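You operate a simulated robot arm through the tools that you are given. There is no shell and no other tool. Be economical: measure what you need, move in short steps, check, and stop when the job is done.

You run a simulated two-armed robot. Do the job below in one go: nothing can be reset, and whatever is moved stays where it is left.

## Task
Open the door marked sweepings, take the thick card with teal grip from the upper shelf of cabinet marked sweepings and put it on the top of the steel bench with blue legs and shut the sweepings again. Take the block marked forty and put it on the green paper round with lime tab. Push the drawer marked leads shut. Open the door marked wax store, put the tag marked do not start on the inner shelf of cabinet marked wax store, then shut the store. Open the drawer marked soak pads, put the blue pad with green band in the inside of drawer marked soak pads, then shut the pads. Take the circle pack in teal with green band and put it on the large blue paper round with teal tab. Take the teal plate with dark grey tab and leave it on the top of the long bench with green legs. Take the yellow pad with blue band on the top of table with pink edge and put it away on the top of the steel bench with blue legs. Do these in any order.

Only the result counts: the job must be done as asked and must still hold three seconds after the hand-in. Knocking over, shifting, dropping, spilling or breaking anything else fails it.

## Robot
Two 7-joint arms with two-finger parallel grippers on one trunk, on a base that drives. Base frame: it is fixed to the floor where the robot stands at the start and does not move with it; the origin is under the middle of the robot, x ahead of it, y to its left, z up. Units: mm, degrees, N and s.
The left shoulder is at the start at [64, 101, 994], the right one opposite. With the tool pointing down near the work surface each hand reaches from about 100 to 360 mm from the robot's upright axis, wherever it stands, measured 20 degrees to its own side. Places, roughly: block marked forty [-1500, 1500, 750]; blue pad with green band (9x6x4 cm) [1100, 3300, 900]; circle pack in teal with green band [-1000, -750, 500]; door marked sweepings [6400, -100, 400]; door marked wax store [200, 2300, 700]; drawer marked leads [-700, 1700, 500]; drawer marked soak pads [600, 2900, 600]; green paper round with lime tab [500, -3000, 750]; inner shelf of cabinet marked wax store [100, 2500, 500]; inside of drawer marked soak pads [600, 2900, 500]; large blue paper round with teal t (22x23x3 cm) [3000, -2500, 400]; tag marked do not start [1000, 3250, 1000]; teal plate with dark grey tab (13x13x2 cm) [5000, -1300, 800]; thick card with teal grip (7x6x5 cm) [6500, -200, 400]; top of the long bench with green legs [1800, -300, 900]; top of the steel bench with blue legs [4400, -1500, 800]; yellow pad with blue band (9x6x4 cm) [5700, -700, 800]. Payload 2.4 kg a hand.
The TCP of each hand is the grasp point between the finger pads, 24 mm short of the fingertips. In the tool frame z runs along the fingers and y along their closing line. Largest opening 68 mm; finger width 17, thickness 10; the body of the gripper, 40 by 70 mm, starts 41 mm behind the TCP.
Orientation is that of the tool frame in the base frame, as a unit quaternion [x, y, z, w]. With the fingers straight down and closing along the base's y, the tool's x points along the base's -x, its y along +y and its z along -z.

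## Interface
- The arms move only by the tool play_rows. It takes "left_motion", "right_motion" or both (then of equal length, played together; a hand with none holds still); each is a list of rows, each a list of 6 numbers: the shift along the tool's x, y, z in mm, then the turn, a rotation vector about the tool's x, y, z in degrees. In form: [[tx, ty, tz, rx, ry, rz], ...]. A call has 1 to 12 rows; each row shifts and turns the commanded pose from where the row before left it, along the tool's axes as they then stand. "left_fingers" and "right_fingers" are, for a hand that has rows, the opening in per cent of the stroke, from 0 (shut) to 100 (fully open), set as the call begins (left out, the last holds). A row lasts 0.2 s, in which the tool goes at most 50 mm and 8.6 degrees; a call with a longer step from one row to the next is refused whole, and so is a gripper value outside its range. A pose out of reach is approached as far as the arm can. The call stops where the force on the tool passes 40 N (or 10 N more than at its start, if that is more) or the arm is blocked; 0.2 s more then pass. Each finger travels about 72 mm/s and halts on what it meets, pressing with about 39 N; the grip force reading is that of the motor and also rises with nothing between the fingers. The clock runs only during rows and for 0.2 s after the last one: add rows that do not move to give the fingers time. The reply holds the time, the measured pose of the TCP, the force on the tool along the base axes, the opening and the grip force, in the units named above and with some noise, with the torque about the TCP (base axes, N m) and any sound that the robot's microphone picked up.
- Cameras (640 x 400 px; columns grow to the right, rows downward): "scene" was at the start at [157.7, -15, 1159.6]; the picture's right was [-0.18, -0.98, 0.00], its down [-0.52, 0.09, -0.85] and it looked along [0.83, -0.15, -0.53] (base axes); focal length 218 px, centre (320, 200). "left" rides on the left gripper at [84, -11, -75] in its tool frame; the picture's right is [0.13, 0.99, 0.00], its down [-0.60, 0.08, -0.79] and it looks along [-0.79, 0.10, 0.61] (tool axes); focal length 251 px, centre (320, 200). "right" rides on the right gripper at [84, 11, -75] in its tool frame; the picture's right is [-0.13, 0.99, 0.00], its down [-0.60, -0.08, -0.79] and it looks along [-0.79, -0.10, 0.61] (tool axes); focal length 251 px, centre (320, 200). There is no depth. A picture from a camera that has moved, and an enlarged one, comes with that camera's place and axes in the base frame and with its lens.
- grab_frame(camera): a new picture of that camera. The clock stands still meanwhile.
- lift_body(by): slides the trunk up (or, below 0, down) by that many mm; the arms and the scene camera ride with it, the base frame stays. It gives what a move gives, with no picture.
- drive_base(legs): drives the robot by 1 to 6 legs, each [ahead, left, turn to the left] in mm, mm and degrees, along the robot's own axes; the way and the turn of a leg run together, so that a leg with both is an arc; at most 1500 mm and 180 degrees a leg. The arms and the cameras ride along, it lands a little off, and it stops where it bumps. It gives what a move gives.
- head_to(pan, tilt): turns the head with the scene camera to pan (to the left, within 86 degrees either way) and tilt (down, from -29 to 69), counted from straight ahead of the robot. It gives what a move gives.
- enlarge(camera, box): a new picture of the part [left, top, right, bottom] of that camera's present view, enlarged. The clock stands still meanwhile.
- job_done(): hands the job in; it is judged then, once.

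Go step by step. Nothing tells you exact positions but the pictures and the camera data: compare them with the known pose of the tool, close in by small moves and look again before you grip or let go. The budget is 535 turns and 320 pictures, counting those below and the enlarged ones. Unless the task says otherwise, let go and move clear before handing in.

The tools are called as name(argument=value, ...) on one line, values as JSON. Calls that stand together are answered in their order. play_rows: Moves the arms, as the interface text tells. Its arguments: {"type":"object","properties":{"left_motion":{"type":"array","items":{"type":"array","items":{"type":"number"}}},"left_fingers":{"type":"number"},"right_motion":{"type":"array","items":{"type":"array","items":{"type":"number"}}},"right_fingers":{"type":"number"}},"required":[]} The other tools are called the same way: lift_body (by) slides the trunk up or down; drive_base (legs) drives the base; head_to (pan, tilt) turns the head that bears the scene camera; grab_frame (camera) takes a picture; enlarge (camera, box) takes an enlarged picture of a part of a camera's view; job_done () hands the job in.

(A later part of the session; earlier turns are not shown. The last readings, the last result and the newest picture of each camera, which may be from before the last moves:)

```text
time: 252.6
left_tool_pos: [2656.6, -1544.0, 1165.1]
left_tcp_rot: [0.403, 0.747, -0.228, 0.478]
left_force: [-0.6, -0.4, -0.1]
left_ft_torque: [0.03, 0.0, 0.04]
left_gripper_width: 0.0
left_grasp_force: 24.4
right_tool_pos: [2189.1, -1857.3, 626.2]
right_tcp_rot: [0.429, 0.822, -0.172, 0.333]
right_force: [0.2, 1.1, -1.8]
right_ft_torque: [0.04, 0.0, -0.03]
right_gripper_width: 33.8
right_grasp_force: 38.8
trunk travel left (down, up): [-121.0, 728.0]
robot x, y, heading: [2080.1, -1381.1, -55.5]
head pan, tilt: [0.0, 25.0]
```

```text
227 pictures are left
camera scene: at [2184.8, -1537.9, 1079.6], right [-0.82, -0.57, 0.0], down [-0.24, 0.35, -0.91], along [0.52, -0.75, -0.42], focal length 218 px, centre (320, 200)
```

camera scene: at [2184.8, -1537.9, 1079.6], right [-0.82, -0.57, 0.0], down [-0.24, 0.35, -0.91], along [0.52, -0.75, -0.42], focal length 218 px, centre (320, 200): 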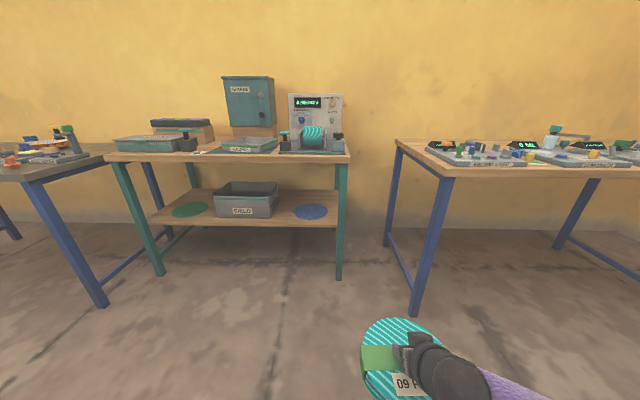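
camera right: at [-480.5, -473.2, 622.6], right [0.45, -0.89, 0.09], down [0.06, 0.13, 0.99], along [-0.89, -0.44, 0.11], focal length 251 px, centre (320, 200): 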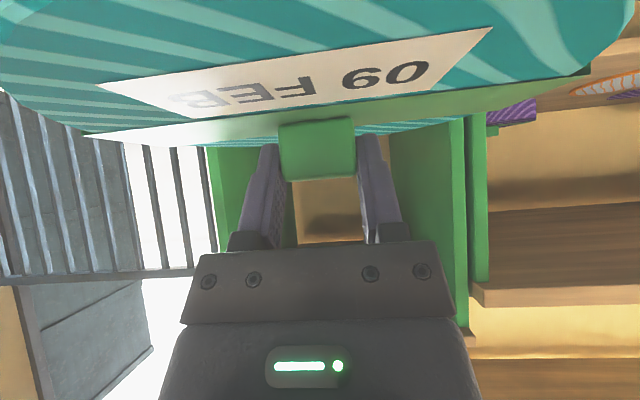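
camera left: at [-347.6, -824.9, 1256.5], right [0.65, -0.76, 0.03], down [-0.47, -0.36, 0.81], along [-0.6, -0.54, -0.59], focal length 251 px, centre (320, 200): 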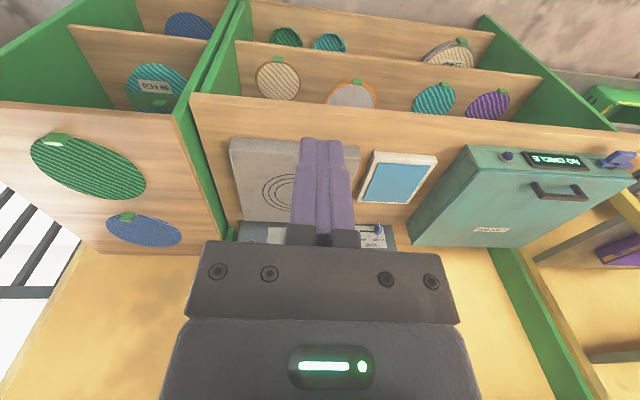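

The drive was blocked by something; I look to the left before moving.

head_to(pan=75, tilt=35)

grab_frame(camera="scene")

```text
time: 254.1
left_tool_pos: [2657.1, -1544.7, 1165.2]
left_tcp_rot: [0.403, 0.746, -0.229, 0.478]
left_force: [-0.3, -0.1, 0.5]
left_ft_torque: [0.0, 0.01, -0.01]
left_gripper_width: 0.0
left_grasp_force: 23.5
right_tool_pos: [2188.0, -1858.2, 627.3]
right_tcp_rot: [0.43, 0.821, -0.173, 0.333]
right_force: [0.9, -0.4, -1.1]
right_ft_torque: [0.02, 0.01, 0.05]
right_gripper_width: 33.8
right_grasp_force: 38.9
trunk travel left (down, up): [-121.0, 728.0]
robot x, y, heading: [2082.3, -1383.5, -55.4]
head pan, tilt: [75.0, 35.0]
```

```text
226 pictures are left
camera scene: at [2215.3, -1432.6, 1063.8], right [0.34, -0.94, 0.0], down [-0.54, -0.19, -0.82], along [0.77, 0.27, -0.57], focal length 218 px, centre (320, 200)
```

scene: 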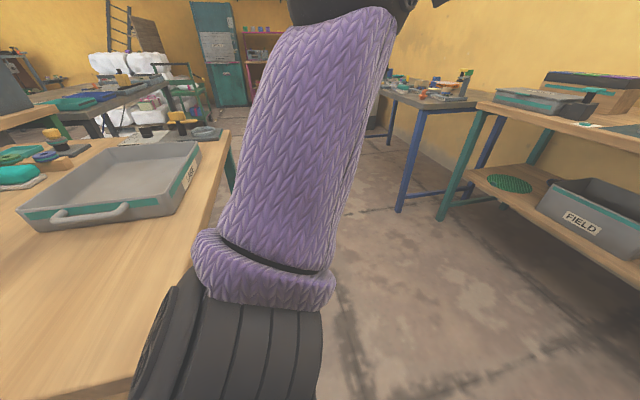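

My left side touched a worktable behind-left, so I move away from it, and raise the left arm further up and back. The blue round lies on the lower shelf of the teal table, near (2976,-2573,416).

drive_base(legs=[[120, -150, 0]])

play_rows(left_motion=[[15, 0, -35, 0, 0, 0], [15, 0, -35, 0, 0, 0], [15, 0, -35, 0, 0, 0], [15, 0, -35, 0, 0, 0], [15, 0, -35, 0, 0, 0], [15, 0, -35, 0, 0, 0], [15, 0, -35, 0, 0, 0], [15, 0, -35, 0, 0, 0]])

grab_frame(camera="scene")

```text
time: 255.6
left_tool_pos: [2602.8, -1726.4, 1164.9]
left_tcp_rot: [0.403, 0.746, -0.228, 0.478]
left_force: [-0.2, 0.5, 0.3]
left_ft_torque: [0.01, 0.01, 0.03]
left_gripper_width: 0.0
left_grasp_force: 24.1
right_tool_pos: [2137.1, -2039.9, 627.5]
right_tcp_rot: [0.429, 0.822, -0.173, 0.333]
right_force: [-0.4, 0.6, -2.3]
right_ft_torque: [0.01, -0.01, 0.02]
right_gripper_width: 33.5
right_grasp_force: 39.2
trunk travel left (down, up): [-121.0, 728.0]
robot x, y, heading: [2025.6, -1570.2, -55.4]
head pan, tilt: [75.0, 35.0]
```

```text
time: 257.4
left_tool_pos: [2578.8, -1660.1, 1191.3]
left_tcp_rot: [0.403, 0.747, -0.228, 0.477]
left_force: [0.7, -0.1, 0.3]
left_ft_torque: [0.01, -0.02, 0.03]
left_gripper_width: 0.2
left_grasp_force: 24.2
left hand out of reach, approached as far as the arm can: row 1, 2, 3, 4, 5, 6, 7, 8
right_tool_pos: [2136.2, -2039.7, 626.5]
right_tcp_rot: [0.429, 0.822, -0.172, 0.332]
right_force: [0.6, 0.0, -0.9]
right_ft_torque: [0.06, 0.03, 0.01]
right_gripper_width: 33.6
right_grasp_force: 38.6
trunk travel left (down, up): [-121.0, 728.0]
robot x, y, heading: [2025.3, -1566.5, -55.3]
head pan, tilt: [75.0, 35.0]
```

```text
225 pictures are left
camera scene: at [2162.2, -1615.9, 1063.8], right [0.34, -0.94, 0.0], down [-0.54, -0.19, -0.82], along [0.77, 0.28, -0.57], focal length 218 px, centre (320, 200)
```

scene: 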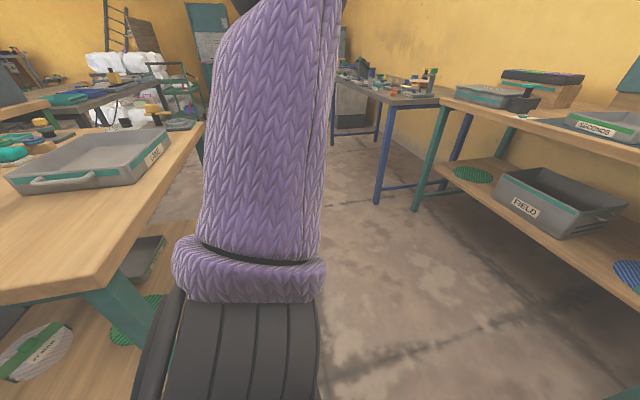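

drive_base(legs=[[350, 387, 0]])

head_to(pan=-5, tilt=35)

grab_frame(camera="scene")

grab_frame(camera="right")

```text
time: 260.5
left_tool_pos: [3098.9, -1723.2, 1192.4]
left_tcp_rot: [0.402, 0.747, -0.228, 0.477]
left_force: [0.1, -0.4, -0.1]
left_ft_torque: [0.04, -0.02, 0.01]
left_gripper_width: 0.0
left_grasp_force: 23.8
right_tool_pos: [2657.8, -2103.8, 627.6]
right_tcp_rot: [0.428, 0.822, -0.173, 0.333]
right_force: [-1.3, 0.5, -1.1]
right_ft_torque: [0.02, 0.01, -0.03]
right_gripper_width: 33.7
right_grasp_force: 38.9
trunk travel left (down, up): [-121.0, 728.0]
robot x, y, heading: [2545.9, -1633.2, -55.0]
head pan, tilt: [75.0, 35.0]
```

```text
time: 262.0
left_tool_pos: [3099.9, -1724.4, 1192.5]
left_tcp_rot: [0.402, 0.747, -0.227, 0.477]
left_force: [0.6, -0.5, 0.0]
left_ft_torque: [0.05, 0.01, -0.02]
left_gripper_width: 0.0
left_grasp_force: 23.2
right_tool_pos: [2657.7, -2104.8, 627.1]
right_tcp_rot: [0.428, 0.823, -0.171, 0.332]
right_force: [-0.4, 0.0, -1.4]
right_ft_torque: [0.02, -0.01, 0.02]
right_gripper_width: 33.5
right_grasp_force: 39.3
trunk travel left (down, up): [-121.0, 728.0]
robot x, y, heading: [2545.1, -1631.4, -55.3]
head pan, tilt: [-5.0, 35.0]
```

```text
224 pictures are left
camera scene: at [2643.0, -1786.1, 1063.7], right [-0.87, -0.5, 0.0], down [-0.29, 0.5, -0.82], along [0.41, -0.71, -0.57], focal length 218 px, centre (320, 200)
```

scene: 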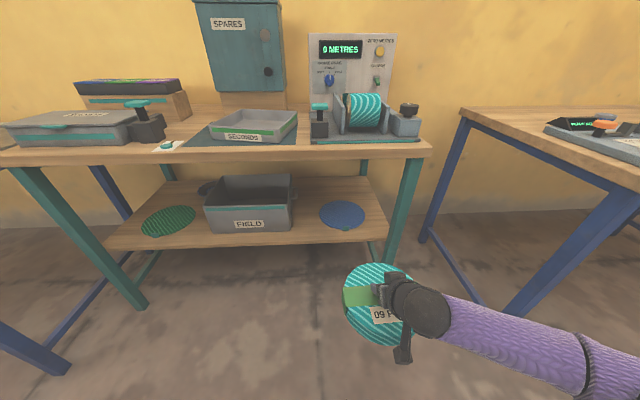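

```text
223 pictures are left
camera right: at [2601.7, -2005.9, 622.5], right [0.87, 0.49, 0.09], down [-0.13, 0.05, 0.99], along [0.48, -0.87, 0.11], focal length 251 px, centre (320, 200)
```

right: 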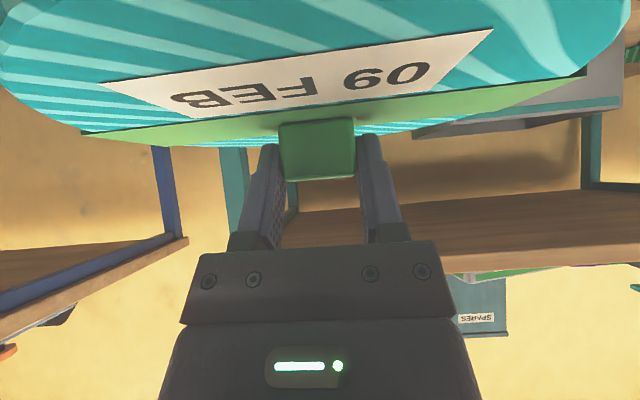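

enlarge(camera="scene", box=[290, 180, 420, 280])

```text
4.00 times, centred on (355, 230) of scene
camera zoom: at [2643.0, -1786.1, 1063.7], right [-0.87, -0.5, 0.0], down [-0.29, 0.5, -0.82], along [0.41, -0.71, -0.57], focal length 872 px, centre (180, 80)
```

zoom: 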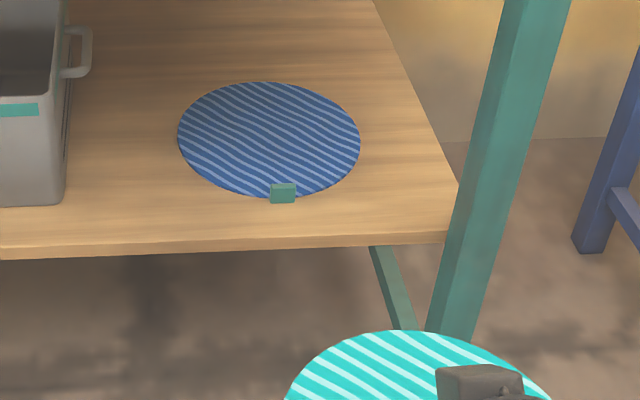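

Blue round with teal tab at (2964,-2558,~405). I lower the trunk by 100 and drive in part of the way.

lift_body(by=-95)

drive_base(legs=[[300, -6, 0]])

grab_frame(camera="scene")

grab_frame(camera="right")

```text
time: 263.3
left_tool_pos: [3127.8, -1766.4, 1062.0]
left_tcp_rot: [0.416, 0.77, -0.208, 0.437]
left_force: [1.1, 0.6, 0.8]
left_ft_torque: [-0.02, 0.02, -0.02]
left_gripper_width: 0.0
left_grasp_force: 23.7
right_tool_pos: [2656.6, -2103.2, 518.2]
right_tcp_rot: [0.432, 0.83, -0.162, 0.314]
right_force: [-0.2, -0.5, -1.8]
right_ft_torque: [-0.04, -0.02, 0.01]
right_gripper_width: 33.8
right_grasp_force: 39.4
trunk travel left (down, up): [-26.0, 823.0]
robot x, y, heading: [2543.5, -1631.3, -55.1]
head pan, tilt: [-5.0, 35.0]
```

```text
time: 265.4
left_tool_pos: [3296.9, -2018.7, 1061.8]
left_tcp_rot: [0.415, 0.77, -0.207, 0.438]
left_force: [-0.5, -0.2, 0.0]
left_ft_torque: [-0.02, -0.01, -0.02]
left_gripper_width: 0.1
left_grasp_force: 23.7
right_tool_pos: [2824.0, -2355.3, 518.6]
right_tcp_rot: [0.433, 0.83, -0.161, 0.314]
right_force: [0.0, 0.0, -1.5]
right_ft_torque: [-0.02, 0.03, 0.02]
right_gripper_width: 33.4
right_grasp_force: 39.0
trunk travel left (down, up): [-26.0, 823.0]
robot x, y, heading: [2712.1, -1885.7, -55.3]
head pan, tilt: [-5.0, 35.0]
```

```text
221 pictures are left
camera scene: at [2829.7, -2065.7, 964.8], right [-0.87, -0.5, 0.0], down [-0.29, 0.5, -0.82], along [0.41, -0.71, -0.57], focal length 218 px, centre (320, 200)
```

scene: 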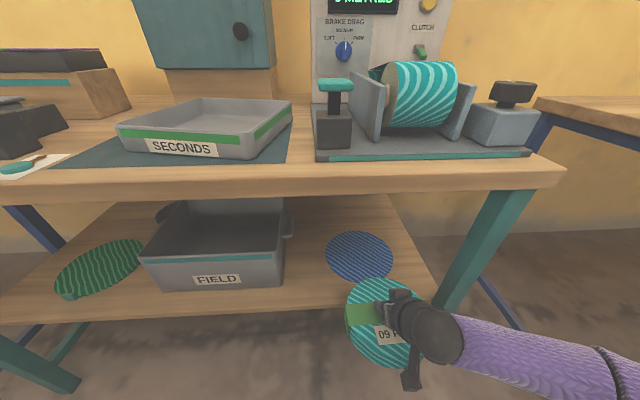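

```text
220 pictures are left
camera right: at [2768.0, -2257.1, 519.3], right [0.87, 0.49, 0.09], down [-0.11, 0.01, 0.99], along [0.49, -0.87, 0.06], focal length 251 px, centre (320, 200)
```

right: 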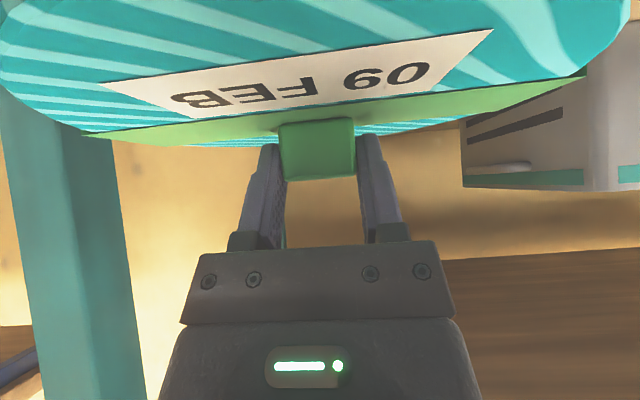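

drive_base(legs=[[150, 0, 0]])

grab_frame(camera="scene")

```text
time: 266.7
left_tool_pos: [3382.1, -2142.1, 1060.5]
left_tcp_rot: [0.415, 0.77, -0.207, 0.438]
left_force: [0.0, -0.3, -0.1]
left_ft_torque: [0.02, -0.03, -0.03]
left_gripper_width: 0.3
left_grasp_force: 23.4
right_tool_pos: [2912.2, -2479.0, 518.1]
right_tcp_rot: [0.431, 0.83, -0.161, 0.315]
right_force: [-0.1, -0.7, -1.5]
right_ft_torque: [0.0, -0.02, 0.02]
right_gripper_width: 33.8
right_grasp_force: 38.6
trunk travel left (down, up): [-26.0, 823.0]
robot x, y, heading: [2800.8, -2009.8, -55.2]
head pan, tilt: [-5.0, 35.0]
```

```text
219 pictures are left
camera scene: at [2916.5, -2189.6, 964.8], right [-0.87, -0.5, 0.0], down [-0.29, 0.5, -0.82], along [0.41, -0.71, -0.57], focal length 218 px, centre (320, 200)
```

scene: 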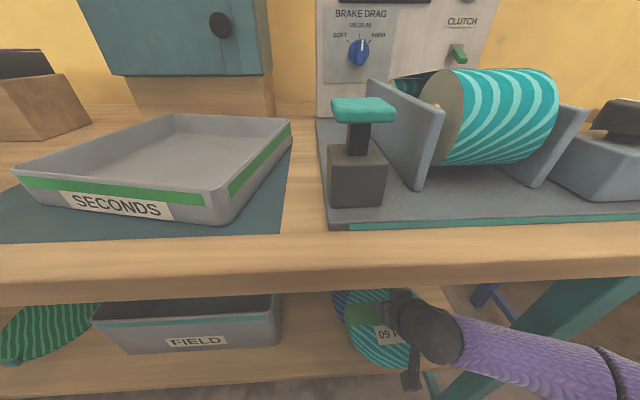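

Clearance under the table edge looks like ~30 mm. I proceed the last 75 mm in two steps.

lift_body(by=-10)

drive_base(legs=[[40, 0, 0]])

grab_frame(camera="right")

grab_frame(camera="scene")

```text
time: 267.3
left_tool_pos: [3386.4, -2146.7, 1047.2]
left_tcp_rot: [0.415, 0.773, -0.205, 0.434]
left_force: [-0.4, 1.5, 0.7]
left_ft_torque: [0.0, -0.01, 0.01]
left_gripper_width: 0.0
left_grasp_force: 23.8
right_tool_pos: [2911.0, -2479.1, 508.5]
right_tcp_rot: [0.432, 0.83, -0.161, 0.313]
right_force: [-1.2, 0.6, -1.6]
right_ft_torque: [0.0, 0.02, -0.01]
right_gripper_width: 33.7
right_grasp_force: 38.9
trunk travel left (down, up): [-16.0, 833.0]
robot x, y, heading: [2799.5, -2006.7, -55.3]
head pan, tilt: [-5.0, 35.0]
```

```text
time: 268.2
left_tool_pos: [3409.2, -2179.5, 1047.5]
left_tcp_rot: [0.417, 0.772, -0.205, 0.433]
left_force: [0.1, -0.7, 0.4]
left_ft_torque: [0.02, -0.01, 0.02]
left_gripper_width: 0.0
left_grasp_force: 23.4
right_tool_pos: [2934.4, -2512.3, 508.5]
right_tcp_rot: [0.432, 0.831, -0.16, 0.313]
right_force: [0.3, 0.3, -1.2]
right_ft_torque: [0.0, 0.02, 0.02]
right_gripper_width: 33.6
right_grasp_force: 39.2
trunk travel left (down, up): [-16.0, 833.0]
robot x, y, heading: [2820.9, -2042.2, -55.3]
head pan, tilt: [-5.0, 35.0]
```

```text
218 pictures are left
camera right: at [2878.0, -2414.1, 509.8], right [0.87, 0.49, 0.09], down [-0.11, 0.01, 0.99], along [0.49, -0.87, 0.06], focal length 251 px, centre (320, 200)
```

right: 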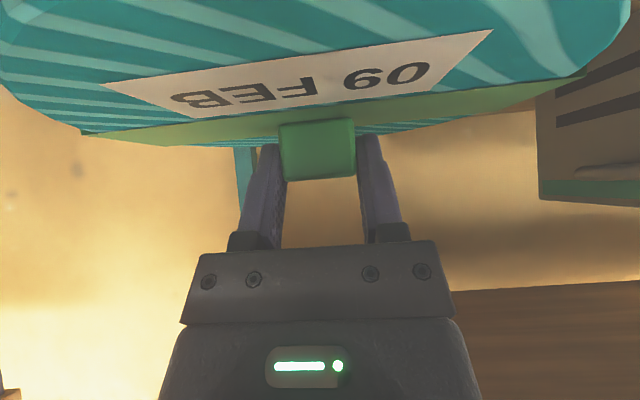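

```text
217 pictures are left
camera scene: at [2941.4, -2225.4, 954.3], right [-0.87, -0.5, 0.0], down [-0.29, 0.5, -0.82], along [0.41, -0.71, -0.57], focal length 218 px, centre (320, 200)
```

scene: 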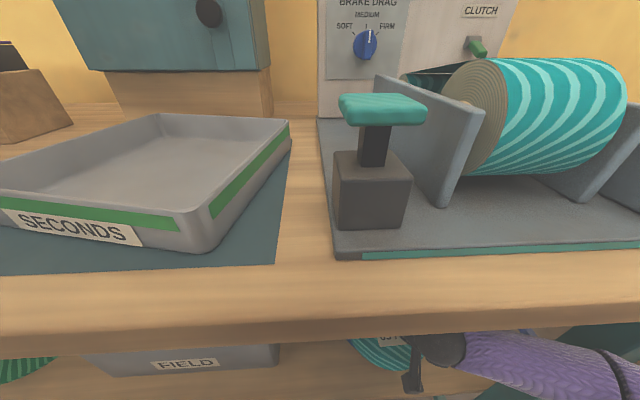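

drive_base(legs=[[25, 0, 0]])

lift_body(by=-15)

grab_frame(camera="right")

```text
time: 269.0
left_tool_pos: [3414.7, -2187.7, 1048.0]
left_tcp_rot: [0.419, 0.771, -0.208, 0.432]
left_force: [-0.1, -0.2, -0.4]
left_ft_torque: [0.04, 0.03, 0.03]
left_gripper_width: 0.0
left_grasp_force: 23.1
right_tool_pos: [2936.7, -2516.9, 506.8]
right_tcp_rot: [0.433, 0.832, -0.161, 0.308]
right_force: [0.1, -0.1, -1.2]
right_ft_torque: [0.02, 0.02, 0.04]
right_gripper_width: 33.7
right_grasp_force: 39.1
trunk travel left (down, up): [-16.0, 833.0]
robot x, y, heading: [2831.6, -2046.4, -55.7]
head pan, tilt: [-5.0, 35.0]
stopped in leg 1: the robot was blocked; the commanded pose is now the measured one
```

```text
time: 269.6
left_tool_pos: [3422.2, -2195.3, 1024.1]
left_tcp_rot: [0.42, 0.774, -0.206, 0.426]
left_force: [0.6, -0.6, -0.2]
left_ft_torque: [0.02, 0.01, 0.02]
left_gripper_width: 0.1
left_grasp_force: 23.7
right_tool_pos: [2936.9, -2516.6, 492.7]
right_tcp_rot: [0.432, 0.833, -0.159, 0.308]
right_force: [0.0, -2.1, 4.4]
right_ft_torque: [0.21, 0.2, 0.09]
right_gripper_width: 33.5
right_grasp_force: 39.3
trunk travel left (down, up): [-1.0, 848.0]
robot x, y, heading: [2829.4, -2049.4, -55.2]
head pan, tilt: [-5.0, 35.0]
```

```text
216 pictures are left
camera right: at [2881.6, -2418.2, 494.7], right [0.87, 0.49, 0.08], down [-0.1, 0.0, 1.0], along [0.49, -0.87, 0.05], focal length 251 px, centre (320, 200)
```

right: 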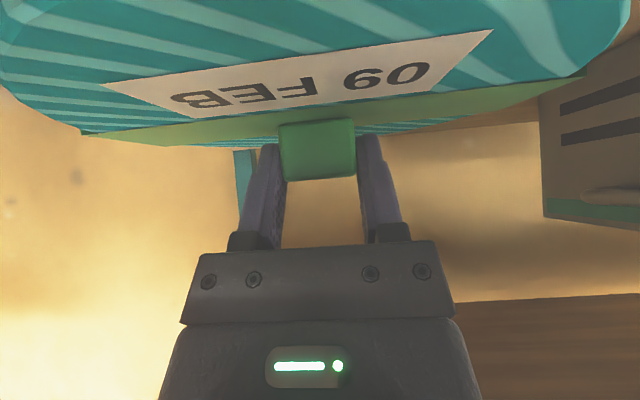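

The base is blocked by the table; the pack now touches the round, ~17 mm short of centre. I raise slightly and push forward 15 mm with the arm, then settle.

play_rows(right_motion=[[-4, 0, -4, 0, 0, 0], [-6, 0, 5, 0, 0, 0], [-6, 0, 5, 0, 0, 0], [0, 0, 0, 0, 0, 0]])

```text
time: 270.6
left_tool_pos: [3416.5, -2193.7, 1027.6]
left_tcp_rot: [0.421, 0.773, -0.207, 0.427]
left_force: [0.1, 0.8, 0.7]
left_ft_torque: [0.02, 0.01, -0.01]
left_gripper_width: 0.0
left_grasp_force: 23.6
right_tool_pos: [2939.5, -2525.6, 496.4]
right_tcp_rot: [0.435, 0.832, -0.159, 0.305]
right_force: [-0.1, 0.2, -2.1]
right_ft_torque: [0.03, 0.01, 0.03]
right_gripper_width: 33.6
right_grasp_force: 39.2
trunk travel left (down, up): [-1.0, 848.0]
robot x, y, heading: [2825.8, -2049.3, -56.0]
head pan, tilt: [-5.0, 35.0]
```

play_rows(right_motion=[[0, 0, 0, 0, -3.5, 0], [2, 0, 2, 0, 0, 0], [2, 0, 2, 0, 0, 0], [0, 0, 0, 0, 0, 0]])

```text
time: 271.6
left_tool_pos: [3421.3, -2200.0, 1024.9]
left_tcp_rot: [0.42, 0.775, -0.203, 0.426]
left_force: [-0.1, 0.5, 0.0]
left_ft_torque: [-0.01, 0.02, -0.01]
left_gripper_width: 0.2
left_grasp_force: 23.7
right_tool_pos: [2939.3, -2542.0, 500.5]
right_tcp_rot: [0.429, 0.824, -0.169, 0.33]
right_force: [-0.5, 0.6, -0.8]
right_ft_torque: [-0.01, 0.0, 0.01]
right_gripper_width: 33.6
right_grasp_force: 39.5
right hand out of reach, approached as far as the arm can: row 1, 2
trunk travel left (down, up): [-1.0, 848.0]
robot x, y, heading: [2828.3, -2050.1, -55.4]
head pan, tilt: [-5.0, 35.0]
```

play_rows(right_motion=[[3, 0, 3, 0, 0, 0], [3, 0, 3, 0, 0, 0], [0, 0, 0, 0, 0, 0]])

```text
time: 272.4
left_tool_pos: [3420.6, -2199.6, 1025.4]
left_tcp_rot: [0.42, 0.775, -0.203, 0.426]
left_force: [0.7, -0.2, -0.5]
left_ft_torque: [-0.01, -0.02, -0.01]
left_gripper_width: 0.0
left_grasp_force: 23.7
right_tool_pos: [2939.4, -2542.5, 499.1]
right_tcp_rot: [0.429, 0.824, -0.169, 0.33]
right_force: [1.0, -0.4, -1.0]
right_ft_torque: [0.0, 0.0, 0.03]
right_gripper_width: 33.5
right_grasp_force: 38.7
right hand out of reach, approached as far as the arm can: row 1, 2
trunk travel left (down, up): [-1.0, 848.0]
robot x, y, heading: [2832.5, -2049.0, -55.5]
head pan, tilt: [-5.0, 35.0]
```

play_rows(right_motion=[[0, 0, 0, 0, 3, 0], [3, 0, 3, 0, 0, 0], [3, 0, 3, 0, 0, 0], [0, 0, 0, 0, 0, 0]])

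```text
time: 273.4
left_tool_pos: [3420.7, -2198.6, 1025.5]
left_tcp_rot: [0.42, 0.775, -0.204, 0.426]
left_force: [0.5, 1.1, 0.3]
left_ft_torque: [0.01, 0.0, -0.01]
left_gripper_width: 0.2
left_grasp_force: 24.1
right_tool_pos: [2939.5, -2541.1, 491.5]
right_tcp_rot: [0.432, 0.831, -0.16, 0.312]
right_force: [-0.7, 0.1, 10.8]
right_ft_torque: [0.96, 0.47, 0.06]
right_gripper_width: 33.2
right_grasp_force: 38.9
trunk travel left (down, up): [-1.0, 848.0]
robot x, y, heading: [2829.4, -2046.4, -55.3]
head pan, tilt: [-5.0, 35.0]
```

Contact is gentle. I open the fingers, raise a little and back out.

play_rows(right_motion=[[0, 0, 0, 0, 0, 0], [0, 0, 0, 0, 0, 0], [0, 0, 0, 0, 0, 0], [0, 0, 0, 0, 0, 0]], right_fingers=100)

lift_body(by=12)

grab_frame(camera="right")

```text
time: 274.4
left_tool_pos: [3420.1, -2198.9, 1026.4]
left_tcp_rot: [0.42, 0.776, -0.202, 0.426]
left_force: [-1.0, -0.9, 0.5]
left_ft_torque: [0.0, -0.02, 0.0]
left_gripper_width: 0.1
left_grasp_force: 23.4
right_tool_pos: [2939.0, -2541.1, 490.7]
right_tcp_rot: [0.433, 0.831, -0.16, 0.31]
right_force: [-0.2, -1.1, 0.5]
right_ft_torque: [0.01, -0.01, 0.01]
right_gripper_width: 68.1
right_grasp_force: 0.1
trunk travel left (down, up): [-1.0, 848.0]
robot x, y, heading: [2826.1, -2049.5, -55.3]
head pan, tilt: [-5.0, 35.0]
```

```text
time: 275.0
left_tool_pos: [3420.2, -2198.9, 1037.2]
left_tcp_rot: [0.42, 0.775, -0.203, 0.426]
left_force: [0.9, 0.3, -0.6]
left_ft_torque: [-0.01, 0.0, 0.01]
left_gripper_width: 0.2
left_grasp_force: 23.5
right_tool_pos: [2937.9, -2540.9, 502.3]
right_tcp_rot: [0.433, 0.831, -0.16, 0.311]
right_force: [0.0, -0.1, 0.3]
right_ft_torque: [0.0, -0.01, 0.0]
right_gripper_width: 68.0
right_grasp_force: 0.1
trunk travel left (down, up): [-13.0, 836.0]
robot x, y, heading: [2830.1, -2048.8, -55.3]
head pan, tilt: [-5.0, 35.0]
```

```text
215 pictures are left
camera right: at [2883.1, -2442.8, 504.6], right [0.87, 0.49, 0.09], down [-0.1, 0.0, 0.99], along [0.49, -0.87, 0.05], focal length 251 px, centre (320, 200)
```

right: 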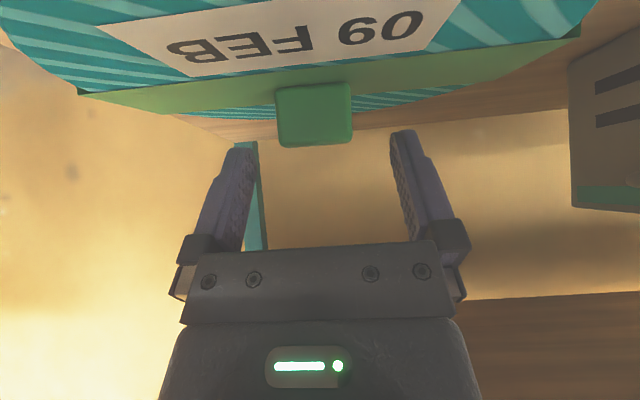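

Released cleanly. I back straight out and inspect.

drive_base(legs=[[-420, 0, 0]])

enlarge(camera="scene", box=[200, 150, 440, 300])

```text
time: 277.6
left_tool_pos: [3181.6, -1851.3, 1037.2]
left_tcp_rot: [0.419, 0.776, -0.202, 0.426]
left_force: [0.3, -1.2, -0.8]
left_ft_torque: [-0.01, 0.0, -0.02]
left_gripper_width: 0.0
left_grasp_force: 23.9
right_tool_pos: [2699.6, -2193.6, 503.1]
right_tcp_rot: [0.432, 0.832, -0.159, 0.31]
right_force: [0.1, -0.7, 0.4]
right_ft_torque: [0.02, -0.04, -0.02]
right_gripper_width: 68.0
right_grasp_force: 0.0
trunk travel left (down, up): [-13.0, 836.0]
robot x, y, heading: [2593.0, -1704.7, -55.6]
head pan, tilt: [-5.0, 35.0]
```

```text
2.67 times, centred on (320, 225) of scene
camera zoom: at [2708.2, -1887.7, 951.1], right [-0.87, -0.5, 0.0], down [-0.28, 0.5, -0.82], along [0.41, -0.71, -0.57], focal length 581 px, centre (320, 133)
```

zoom: 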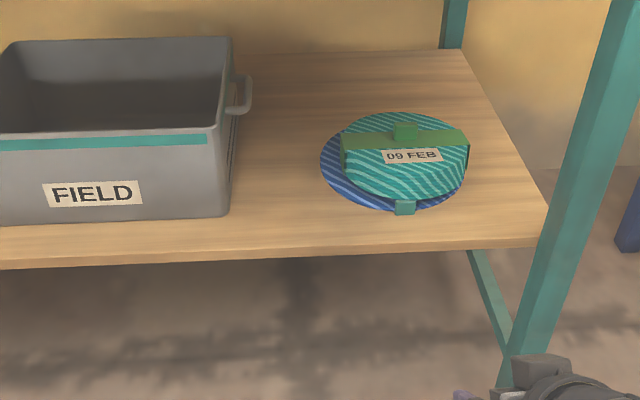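

The teal pack lies on the blue round. Next I raise the trunk, point the right hand down and head east to look for the teal plate, yellow pad and sweepings cabinet.

lift_body(by=250)

play_rows(right_motion=[[5, 0, -10, 0, 7, 0], [5, 0, -10, 0, 7, 0], [5, 0, -10, 0, 7, 0], [5, 0, -10, 0, 7, 0], [5, 0, -10, 0, 7, 0], [5, 0, -10, 0, 6, 0], [0, 0, 0, 0, 0, 0]])

drive_base(legs=[[-100, 0, 0], [0, 0, 55], [900, 0, 0]])

head_to(pan=0, tilt=20)

grab_frame(camera="scene")

```text
time: 280.2
left_tool_pos: [3115.4, -1756.7, 1362.5]
left_tcp_rot: [0.391, 0.725, -0.245, 0.511]
left_force: [0.2, -0.7, 0.3]
left_ft_torque: [0.02, 0.02, 0.0]
left_gripper_width: 0.0
left_grasp_force: 24.1
right_tool_pos: [2699.7, -2193.7, 751.5]
right_tcp_rot: [0.431, 0.832, -0.159, 0.31]
right_force: [-0.3, -0.4, 0.2]
right_ft_torque: [0.0, -0.01, 0.03]
right_gripper_width: 67.8
right_grasp_force: 0.0
trunk travel left (down, up): [-263.0, 586.0]
robot x, y, heading: [2588.0, -1699.1, -55.1]
head pan, tilt: [-5.0, 35.0]
```

```text
time: 281.8
left_tool_pos: [3114.1, -1755.2, 1363.0]
left_tcp_rot: [0.391, 0.725, -0.246, 0.511]
left_force: [0.2, 0.9, -0.8]
left_ft_torque: [0.0, 0.0, 0.0]
left_gripper_width: 0.2
left_grasp_force: 23.4
right_tool_pos: [2670.1, -2152.1, 795.8]
right_tcp_rot: [0.461, 0.887, 0.003, 0.0]
right_force: [-0.7, -0.6, -0.2]
right_ft_torque: [0.02, 0.01, 0.0]
right_gripper_width: 67.9
right_grasp_force: 0.0
trunk travel left (down, up): [-263.0, 586.0]
robot x, y, heading: [2588.1, -1699.4, -55.2]
head pan, tilt: [-5.0, 35.0]
```

```text
time: 288.5
left_tool_pos: [3557.6, -1229.2, 1362.8]
left_tcp_rot: [0.015, 0.823, 0.015, 0.568]
left_force: [0.0, -0.6, 0.4]
left_ft_torque: [-0.02, -0.01, -0.01]
left_gripper_width: 0.1
left_grasp_force: 23.8
right_tool_pos: [3620.8, -1816.6, 794.0]
right_tcp_rot: [0.0, 1.0, 0.005, -0.007]
right_force: [-5.5, 14.2, 4.6]
right_ft_torque: [-0.55, -0.17, -0.11]
right_gripper_width: 57.0
right_grasp_force: 0.1
trunk travel left (down, up): [-263.0, 586.0]
robot x, y, heading: [3208.3, -1632.8, -0.8]
head pan, tilt: [-5.0, 35.0]
stopped in leg 3: the force on the tool passed its limit at 74 N (the readings are from after the stop); the commanded pose is now the measured one
```

```text
time: 289.3
left_tool_pos: [3559.0, -1229.3, 1363.0]
left_tcp_rot: [0.016, 0.824, 0.014, 0.567]
left_force: [0.1, -0.6, -0.7]
left_ft_torque: [0.01, 0.01, -0.02]
left_gripper_width: 0.2
left_grasp_force: 24.0
right_tool_pos: [3621.0, -1818.5, 794.0]
right_tcp_rot: [0.001, 1.0, 0.004, -0.007]
right_force: [-6.0, 16.1, 2.5]
right_ft_torque: [-0.59, -0.22, -0.1]
right_gripper_width: 54.6
right_grasp_force: 0.0
trunk travel left (down, up): [-263.0, 586.0]
robot x, y, heading: [3211.8, -1626.6, -1.2]
head pan, tilt: [0.0, 20.0]
```

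```text
213 pictures are left
camera scene: at [3359.3, -1627.9, 1232.9], right [-0.01, -1.0, 0.0], down [-0.34, 0.0, -0.94], along [0.94, -0.01, -0.34], focal length 218 px, centre (320, 200)
```

scene: 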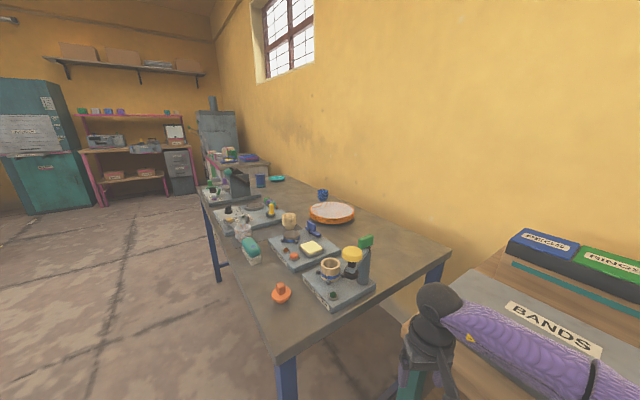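

My right hand ran into the teal table's edge. I back off at once and check for disturbance.

drive_base(legs=[[-200, 100, 0]])

head_to(pan=-50, tilt=30)

grab_frame(camera="scene")

```text
time: 291.0
left_tool_pos: [3360.1, -1127.8, 1362.3]
left_tcp_rot: [0.017, 0.823, 0.015, 0.567]
left_force: [0.2, 0.7, -0.4]
left_ft_torque: [0.0, -0.01, 0.0]
left_gripper_width: 0.1
left_grasp_force: 23.6
right_tool_pos: [3422.0, -1716.0, 794.1]
right_tcp_rot: [0.001, 1.0, 0.004, -0.007]
right_force: [-0.1, 0.3, -0.4]
right_ft_torque: [-0.02, 0.03, 0.02]
right_gripper_width: 67.9
right_grasp_force: 0.0
trunk travel left (down, up): [-263.0, 586.0]
robot x, y, heading: [3010.8, -1524.3, -1.1]
head pan, tilt: [0.0, 20.0]
```

```text
time: 292.2
left_tool_pos: [3360.0, -1127.7, 1362.3]
left_tcp_rot: [0.016, 0.824, 0.016, 0.567]
left_force: [0.4, 0.3, -0.2]
left_ft_torque: [0.03, -0.02, 0.01]
left_gripper_width: 0.0
left_grasp_force: 24.4
right_tool_pos: [3422.6, -1717.1, 793.7]
right_tcp_rot: [0.001, 1.0, 0.006, -0.008]
right_force: [0.5, -0.7, 0.1]
right_ft_torque: [0.01, 0.0, -0.03]
right_gripper_width: 67.8
right_grasp_force: 0.1
trunk travel left (down, up): [-263.0, 586.0]
robot x, y, heading: [3009.8, -1527.8, -0.7]
head pan, tilt: [-50.0, 30.0]
```

```text
212 pictures are left
camera scene: at [3125.2, -1595.3, 1216.8], right [-0.77, -0.63, 0.0], down [-0.32, 0.39, -0.87], along [0.55, -0.67, -0.5], focal length 218 px, centre (320, 200)
```

scene: 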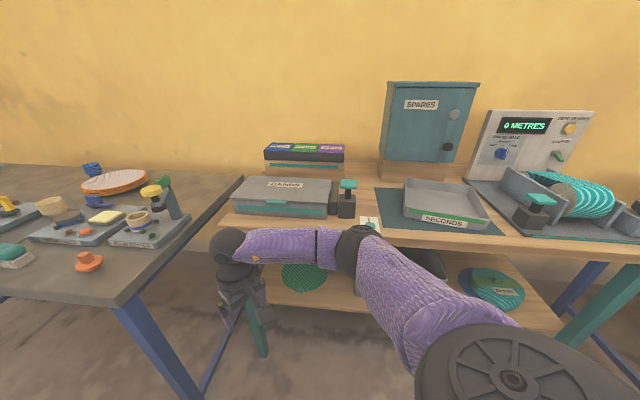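

Nothing appears disturbed. I raise the trunk for safer travel and drive along the steel bench's front side to look at its far end.

lift_body(by=200)

drive_base(legs=[[0, 0, 32], [700, 200, 0], [700, 0, 0]])

head_to(pan=-45, tilt=30)

grab_frame(camera="scene")

head_to(pan=10, tilt=25)

grab_frame(camera="scene")

```text
time: 294.3
left_tool_pos: [3316.2, -1128.0, 1585.1]
left_tcp_rot: [0.015, 0.8, 0.017, 0.599]
left_force: [0.4, -0.3, 0.5]
left_ft_torque: [0.01, -0.04, 0.04]
left_gripper_width: 0.1
left_grasp_force: 23.3
right_tool_pos: [3422.8, -1715.4, 993.8]
right_tcp_rot: [0.0, 1.0, 0.005, -0.008]
right_force: [-0.2, 0.7, -0.6]
right_ft_torque: [0.0, 0.0, -0.02]
right_gripper_width: 68.0
right_grasp_force: 0.0
trunk travel left (down, up): [-463.0, 386.0]
robot x, y, heading: [3011.2, -1523.5, -0.8]
head pan, tilt: [-50.0, 30.0]
```

```text
time: 303.2
left_tool_pos: [4148.3, -136.5, 1584.9]
left_tcp_rot: [-0.206, 0.774, 0.181, 0.571]
left_force: [-0.3, 0.0, 0.2]
left_ft_torque: [-0.01, 0.0, 0.0]
left_gripper_width: 0.0
left_grasp_force: 23.4
right_tool_pos: [4550.8, -579.5, 993.4]
right_tcp_rot: [-0.274, 0.962, 0.002, -0.009]
right_force: [-0.3, -0.4, -0.7]
right_ft_torque: [-0.03, -0.03, -0.02]
right_gripper_width: 68.0
right_grasp_force: 0.1
trunk travel left (down, up): [-463.0, 386.0]
robot x, y, heading: [4098.7, -634.4, 31.1]
head pan, tilt: [-50.0, 30.0]
```

```text
time: 303.9
left_tool_pos: [4147.4, -136.9, 1585.9]
left_tcp_rot: [-0.207, 0.774, 0.181, 0.571]
left_force: [-1.6, -0.5, 0.0]
left_ft_torque: [0.02, -0.01, 0.02]
left_gripper_width: 0.0
left_grasp_force: 23.7
right_tool_pos: [4549.5, -579.6, 993.3]
right_tcp_rot: [-0.275, 0.961, 0.004, -0.009]
right_force: [0.2, 0.2, 0.4]
right_ft_torque: [0.02, 0.0, 0.01]
right_gripper_width: 68.1
right_grasp_force: 0.1
trunk travel left (down, up): [-463.0, 386.0]
robot x, y, heading: [4097.8, -637.4, 31.4]
head pan, tilt: [-45.0, 30.0]
```

```text
211 pictures are left
camera scene: at [4208.0, -643.2, 1418.6], right [-0.24, -0.97, 0.0], down [-0.49, 0.12, -0.87], along [0.84, -0.21, -0.5], focal length 218 px, centre (320, 200)
```

scene: 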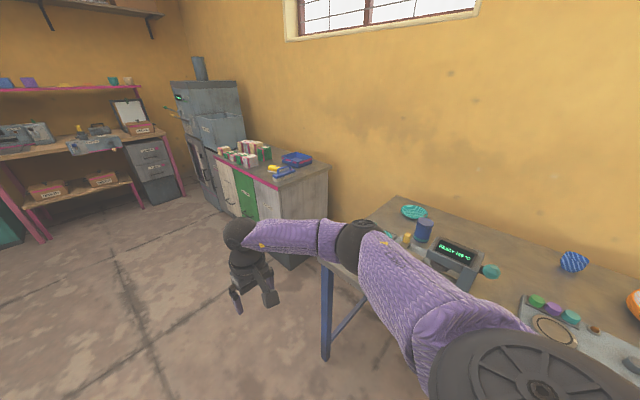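

```text
time: 305.1
left_tool_pos: [4147.5, -136.1, 1586.1]
left_tcp_rot: [-0.206, 0.774, 0.181, 0.571]
left_force: [-0.1, 0.8, 0.7]
left_ft_torque: [0.01, 0.01, 0.0]
left_gripper_width: 0.0
left_grasp_force: 24.1
right_tool_pos: [4548.8, -578.9, 993.3]
right_tcp_rot: [-0.274, 0.962, 0.003, -0.009]
right_force: [-0.2, -0.5, -0.5]
right_ft_torque: [0.01, -0.04, 0.03]
right_gripper_width: 67.8
right_grasp_force: 0.1
trunk travel left (down, up): [-463.0, 386.0]
robot x, y, heading: [4096.6, -636.0, 31.3]
head pan, tilt: [10.0, 25.0]
```

```text
210 pictures are left
camera scene: at [4189.7, -561.0, 1426.5], right [0.66, -0.75, 0.0], down [-0.32, -0.28, -0.91], along [0.68, 0.6, -0.42], focal length 218 px, centre (320, 200)
```

scene: 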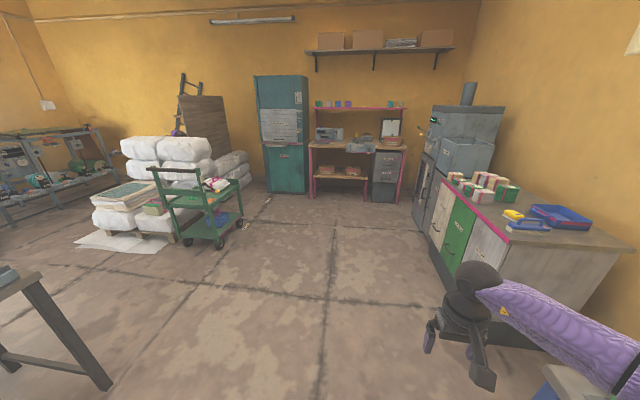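

I see the pink-edged cabinet with a yellow pad on top and several doors. I zoom to read the labels.

enlarge(camera="scene", box=[420, 150, 640, 290])

enlarge(camera="scene", box=[240, 70, 420, 210])

```text
2.86 times, centred on (530, 220) of scene
camera zoom: at [4189.7, -561.0, 1426.5], right [0.66, -0.75, 0.0], down [-0.32, -0.28, -0.91], along [0.68, 0.6, -0.42], focal length 623 px, centre (-280, 143)
```

zoom: 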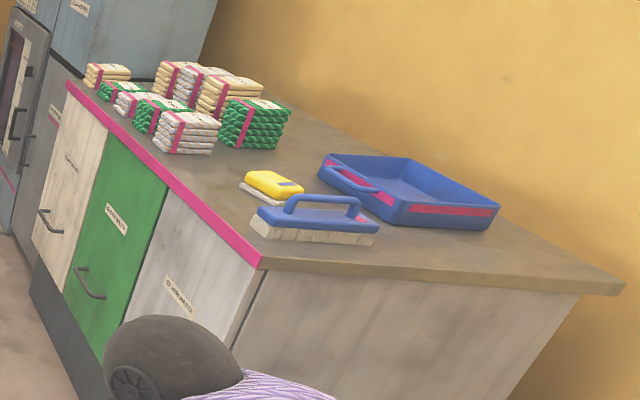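

```text
2.86 times, centred on (330, 140) of scene
camera zoom: at [4189.7, -561.0, 1426.5], right [0.66, -0.75, 0.0], down [-0.32, -0.28, -0.91], along [0.68, 0.6, -0.42], focal length 623 px, centre (291, 371)
```

zoom: 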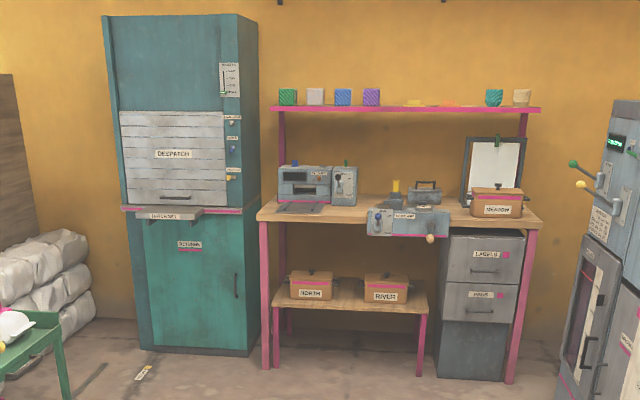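

I drive to in front of the pink-edged cabinet, facing it (heading -56°), staying 200 mm back.

drive_base(legs=[[1000, 0, 0], [430, -100, 0], [0, 0, -87.5]])

head_to(pan=0, tilt=40)

grab_frame(camera="scene")

```text
time: 316.4
left_tool_pos: [5885.7, 10.2, 1585.2]
left_tcp_rot: [0.384, 0.703, -0.262, 0.538]
left_force: [0.2, 0.3, -0.1]
left_ft_torque: [-0.02, 0.02, 0.02]
left_gripper_width: 0.0
left_grasp_force: 23.6
right_tool_pos: [5461.4, -413.9, 993.8]
right_tcp_rot: [0.464, 0.886, 0.009, -0.005]
right_force: [-0.2, 0.1, -0.4]
right_ft_torque: [-0.02, -0.03, 0.0]
right_gripper_width: 67.8
right_grasp_force: 0.1
trunk travel left (down, up): [-463.0, 386.0]
robot x, y, heading: [5383.3, 31.4, -55.7]
head pan, tilt: [10.0, 25.0]
```

```text
time: 317.2
left_tool_pos: [5884.1, 9.5, 1585.4]
left_tcp_rot: [0.384, 0.703, -0.263, 0.538]
left_force: [0.2, -0.5, -0.2]
left_ft_torque: [0.02, 0.01, 0.01]
left_gripper_width: 0.0
left_grasp_force: 23.8
right_tool_pos: [5462.1, -414.2, 993.6]
right_tcp_rot: [0.464, 0.886, 0.008, -0.004]
right_force: [-0.8, 0.3, 0.2]
right_ft_torque: [-0.01, -0.01, 0.0]
right_gripper_width: 67.9
right_grasp_force: 0.0
trunk travel left (down, up): [-463.0, 386.0]
robot x, y, heading: [5384.2, 27.9, -56.1]
head pan, tilt: [0.0, 40.0]
```

```text
207 pictures are left
camera scene: at [5445.5, -56.7, 1403.3], right [-0.83, -0.56, 0.0], down [-0.36, 0.53, -0.77], along [0.43, -0.64, -0.64], focal length 218 px, centre (320, 200)
```

scene: 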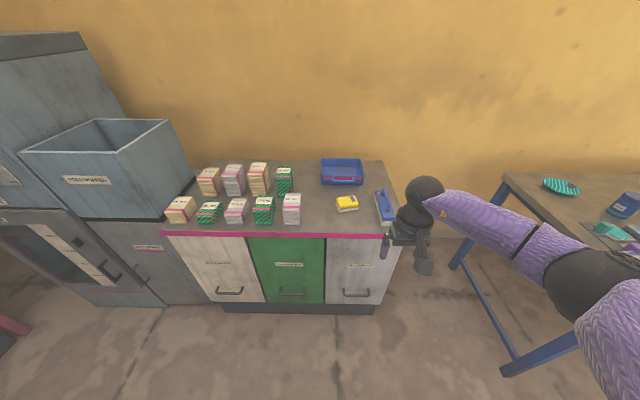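

enlarge(camera="scene", box=[320, 180, 400, 230])

enlarge(camera="scene", box=[0, 160, 240, 310])

```text
8.00 times, centred on (360, 205) of scene
camera zoom: at [5445.5, -56.7, 1403.3], right [-0.83, -0.56, 0.0], down [-0.36, 0.53, -0.77], along [0.43, -0.64, -0.64], focal length 1744 px, centre (0, 160)
```

zoom: 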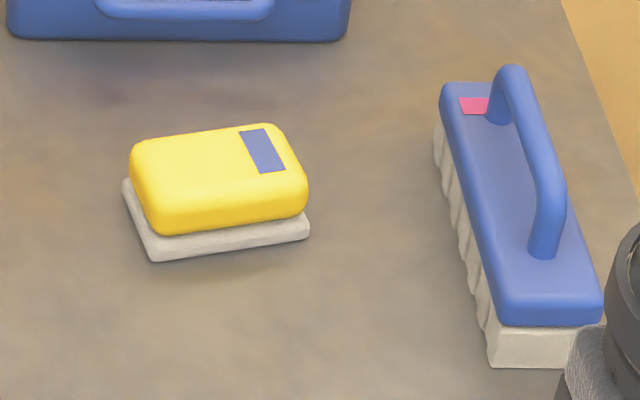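

```text
2.67 times, centred on (120, 235) of scene
camera zoom: at [5445.5, -56.7, 1403.3], right [-0.83, -0.56, 0.0], down [-0.36, 0.53, -0.77], along [0.43, -0.64, -0.64], focal length 581 px, centre (853, 107)
```

zoom: 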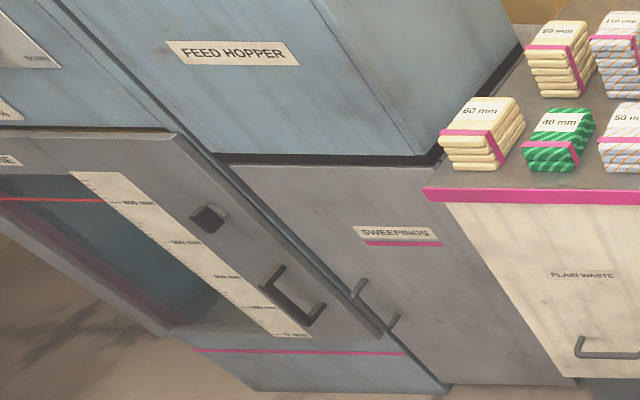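

The sweepings door is left of the white door. The pad's short (6 cm) side lies along my view direction, so I turn the right wrist ~90° first, in free air.

play_rows(right_motion=[[0, 0, 0, 0, 0, 8.5], [0, 0, 0, 0, 0, 8.5], [0, 0, 0, 0, 0, 8.5], [0, 0, 0, 0, 0, 8.5], [0, 0, 0, 0, 0, 8.5], [0, 0, 0, 0, 0, 8.5], [0, 0, 0, 0, 0, 8.5], [0, 0, 0, 0, 0, 8.5]])

```text
time: 319.0
left_tool_pos: [5883.6, 10.5, 1585.9]
left_tcp_rot: [0.384, 0.703, -0.263, 0.538]
left_force: [-0.6, 0.6, -0.7]
left_ft_torque: [0.01, 0.01, -0.03]
left_gripper_width: 0.0
left_grasp_force: 23.4
right_tool_pos: [5462.8, -414.5, 994.3]
right_tcp_rot: [0.88, 0.474, 0.004, -0.008]
right_force: [0.9, -0.3, -0.1]
right_ft_torque: [-0.03, -0.03, 0.0]
right_gripper_width: 68.0
right_grasp_force: 0.0
trunk travel left (down, up): [-463.0, 386.0]
robot x, y, heading: [5388.6, 35.4, -56.1]
head pan, tilt: [0.0, 40.0]
```

drive_base(legs=[[270, 76, 0]])

play_rows(right_motion=[[0, 0, 0, 0, 0, 8], [0, 0, 0, 0, 0, 2], [0, 0, 0, 0, 0, 0]])

grab_frame(camera="right")

grab_frame(camera="scene")

```text
time: 320.9
left_tool_pos: [6099.1, -168.3, 1585.5]
left_tcp_rot: [0.383, 0.703, -0.262, 0.539]
left_force: [-0.5, 0.6, 0.4]
left_ft_torque: [-0.03, 0.01, 0.0]
left_gripper_width: 0.0
left_grasp_force: 24.0
right_tool_pos: [5678.1, -593.8, 994.1]
right_tcp_rot: [0.879, 0.477, 0.004, -0.008]
right_force: [-1.2, 0.4, -0.1]
right_ft_torque: [-0.02, -0.01, 0.02]
right_gripper_width: 67.9
right_grasp_force: 0.0
trunk travel left (down, up): [-463.0, 386.0]
robot x, y, heading: [5595.1, -147.1, -56.0]
head pan, tilt: [0.0, 40.0]
```

```text
time: 321.7
left_tool_pos: [6098.8, -168.7, 1585.6]
left_tcp_rot: [0.383, 0.703, -0.262, 0.539]
left_force: [-0.3, 0.5, 0.2]
left_ft_torque: [-0.01, 0.0, -0.01]
left_gripper_width: 0.0
left_grasp_force: 23.9
right_tool_pos: [5677.2, -593.3, 993.7]
right_tcp_rot: [0.917, 0.398, 0.003, -0.008]
right_force: [-0.2, -0.4, 0.5]
right_ft_torque: [0.03, -0.01, -0.01]
right_gripper_width: 67.6
right_grasp_force: 0.0
trunk travel left (down, up): [-463.0, 386.0]
robot x, y, heading: [5599.1, -145.4, -55.6]
head pan, tilt: [0.0, 40.0]
```

```text
204 pictures are left
camera right: at [5743.0, -541.7, 1069.8], right [0.64, -0.77, -0.01], down [-0.47, -0.4, 0.79], along [-0.61, -0.49, -0.62], focal length 251 px, centre (320, 200)
```

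right: 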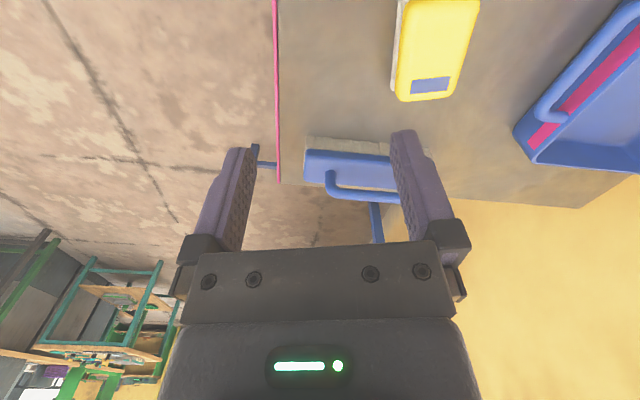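

```text
203 pictures are left
camera scene: at [5659.6, -236.2, 1403.2], right [-0.83, -0.56, 0.0], down [-0.36, 0.53, -0.77], along [0.43, -0.63, -0.64], focal length 218 px, centre (320, 200)
```

scene: 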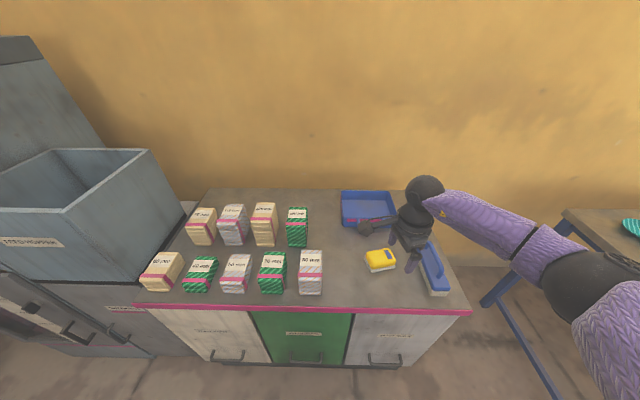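

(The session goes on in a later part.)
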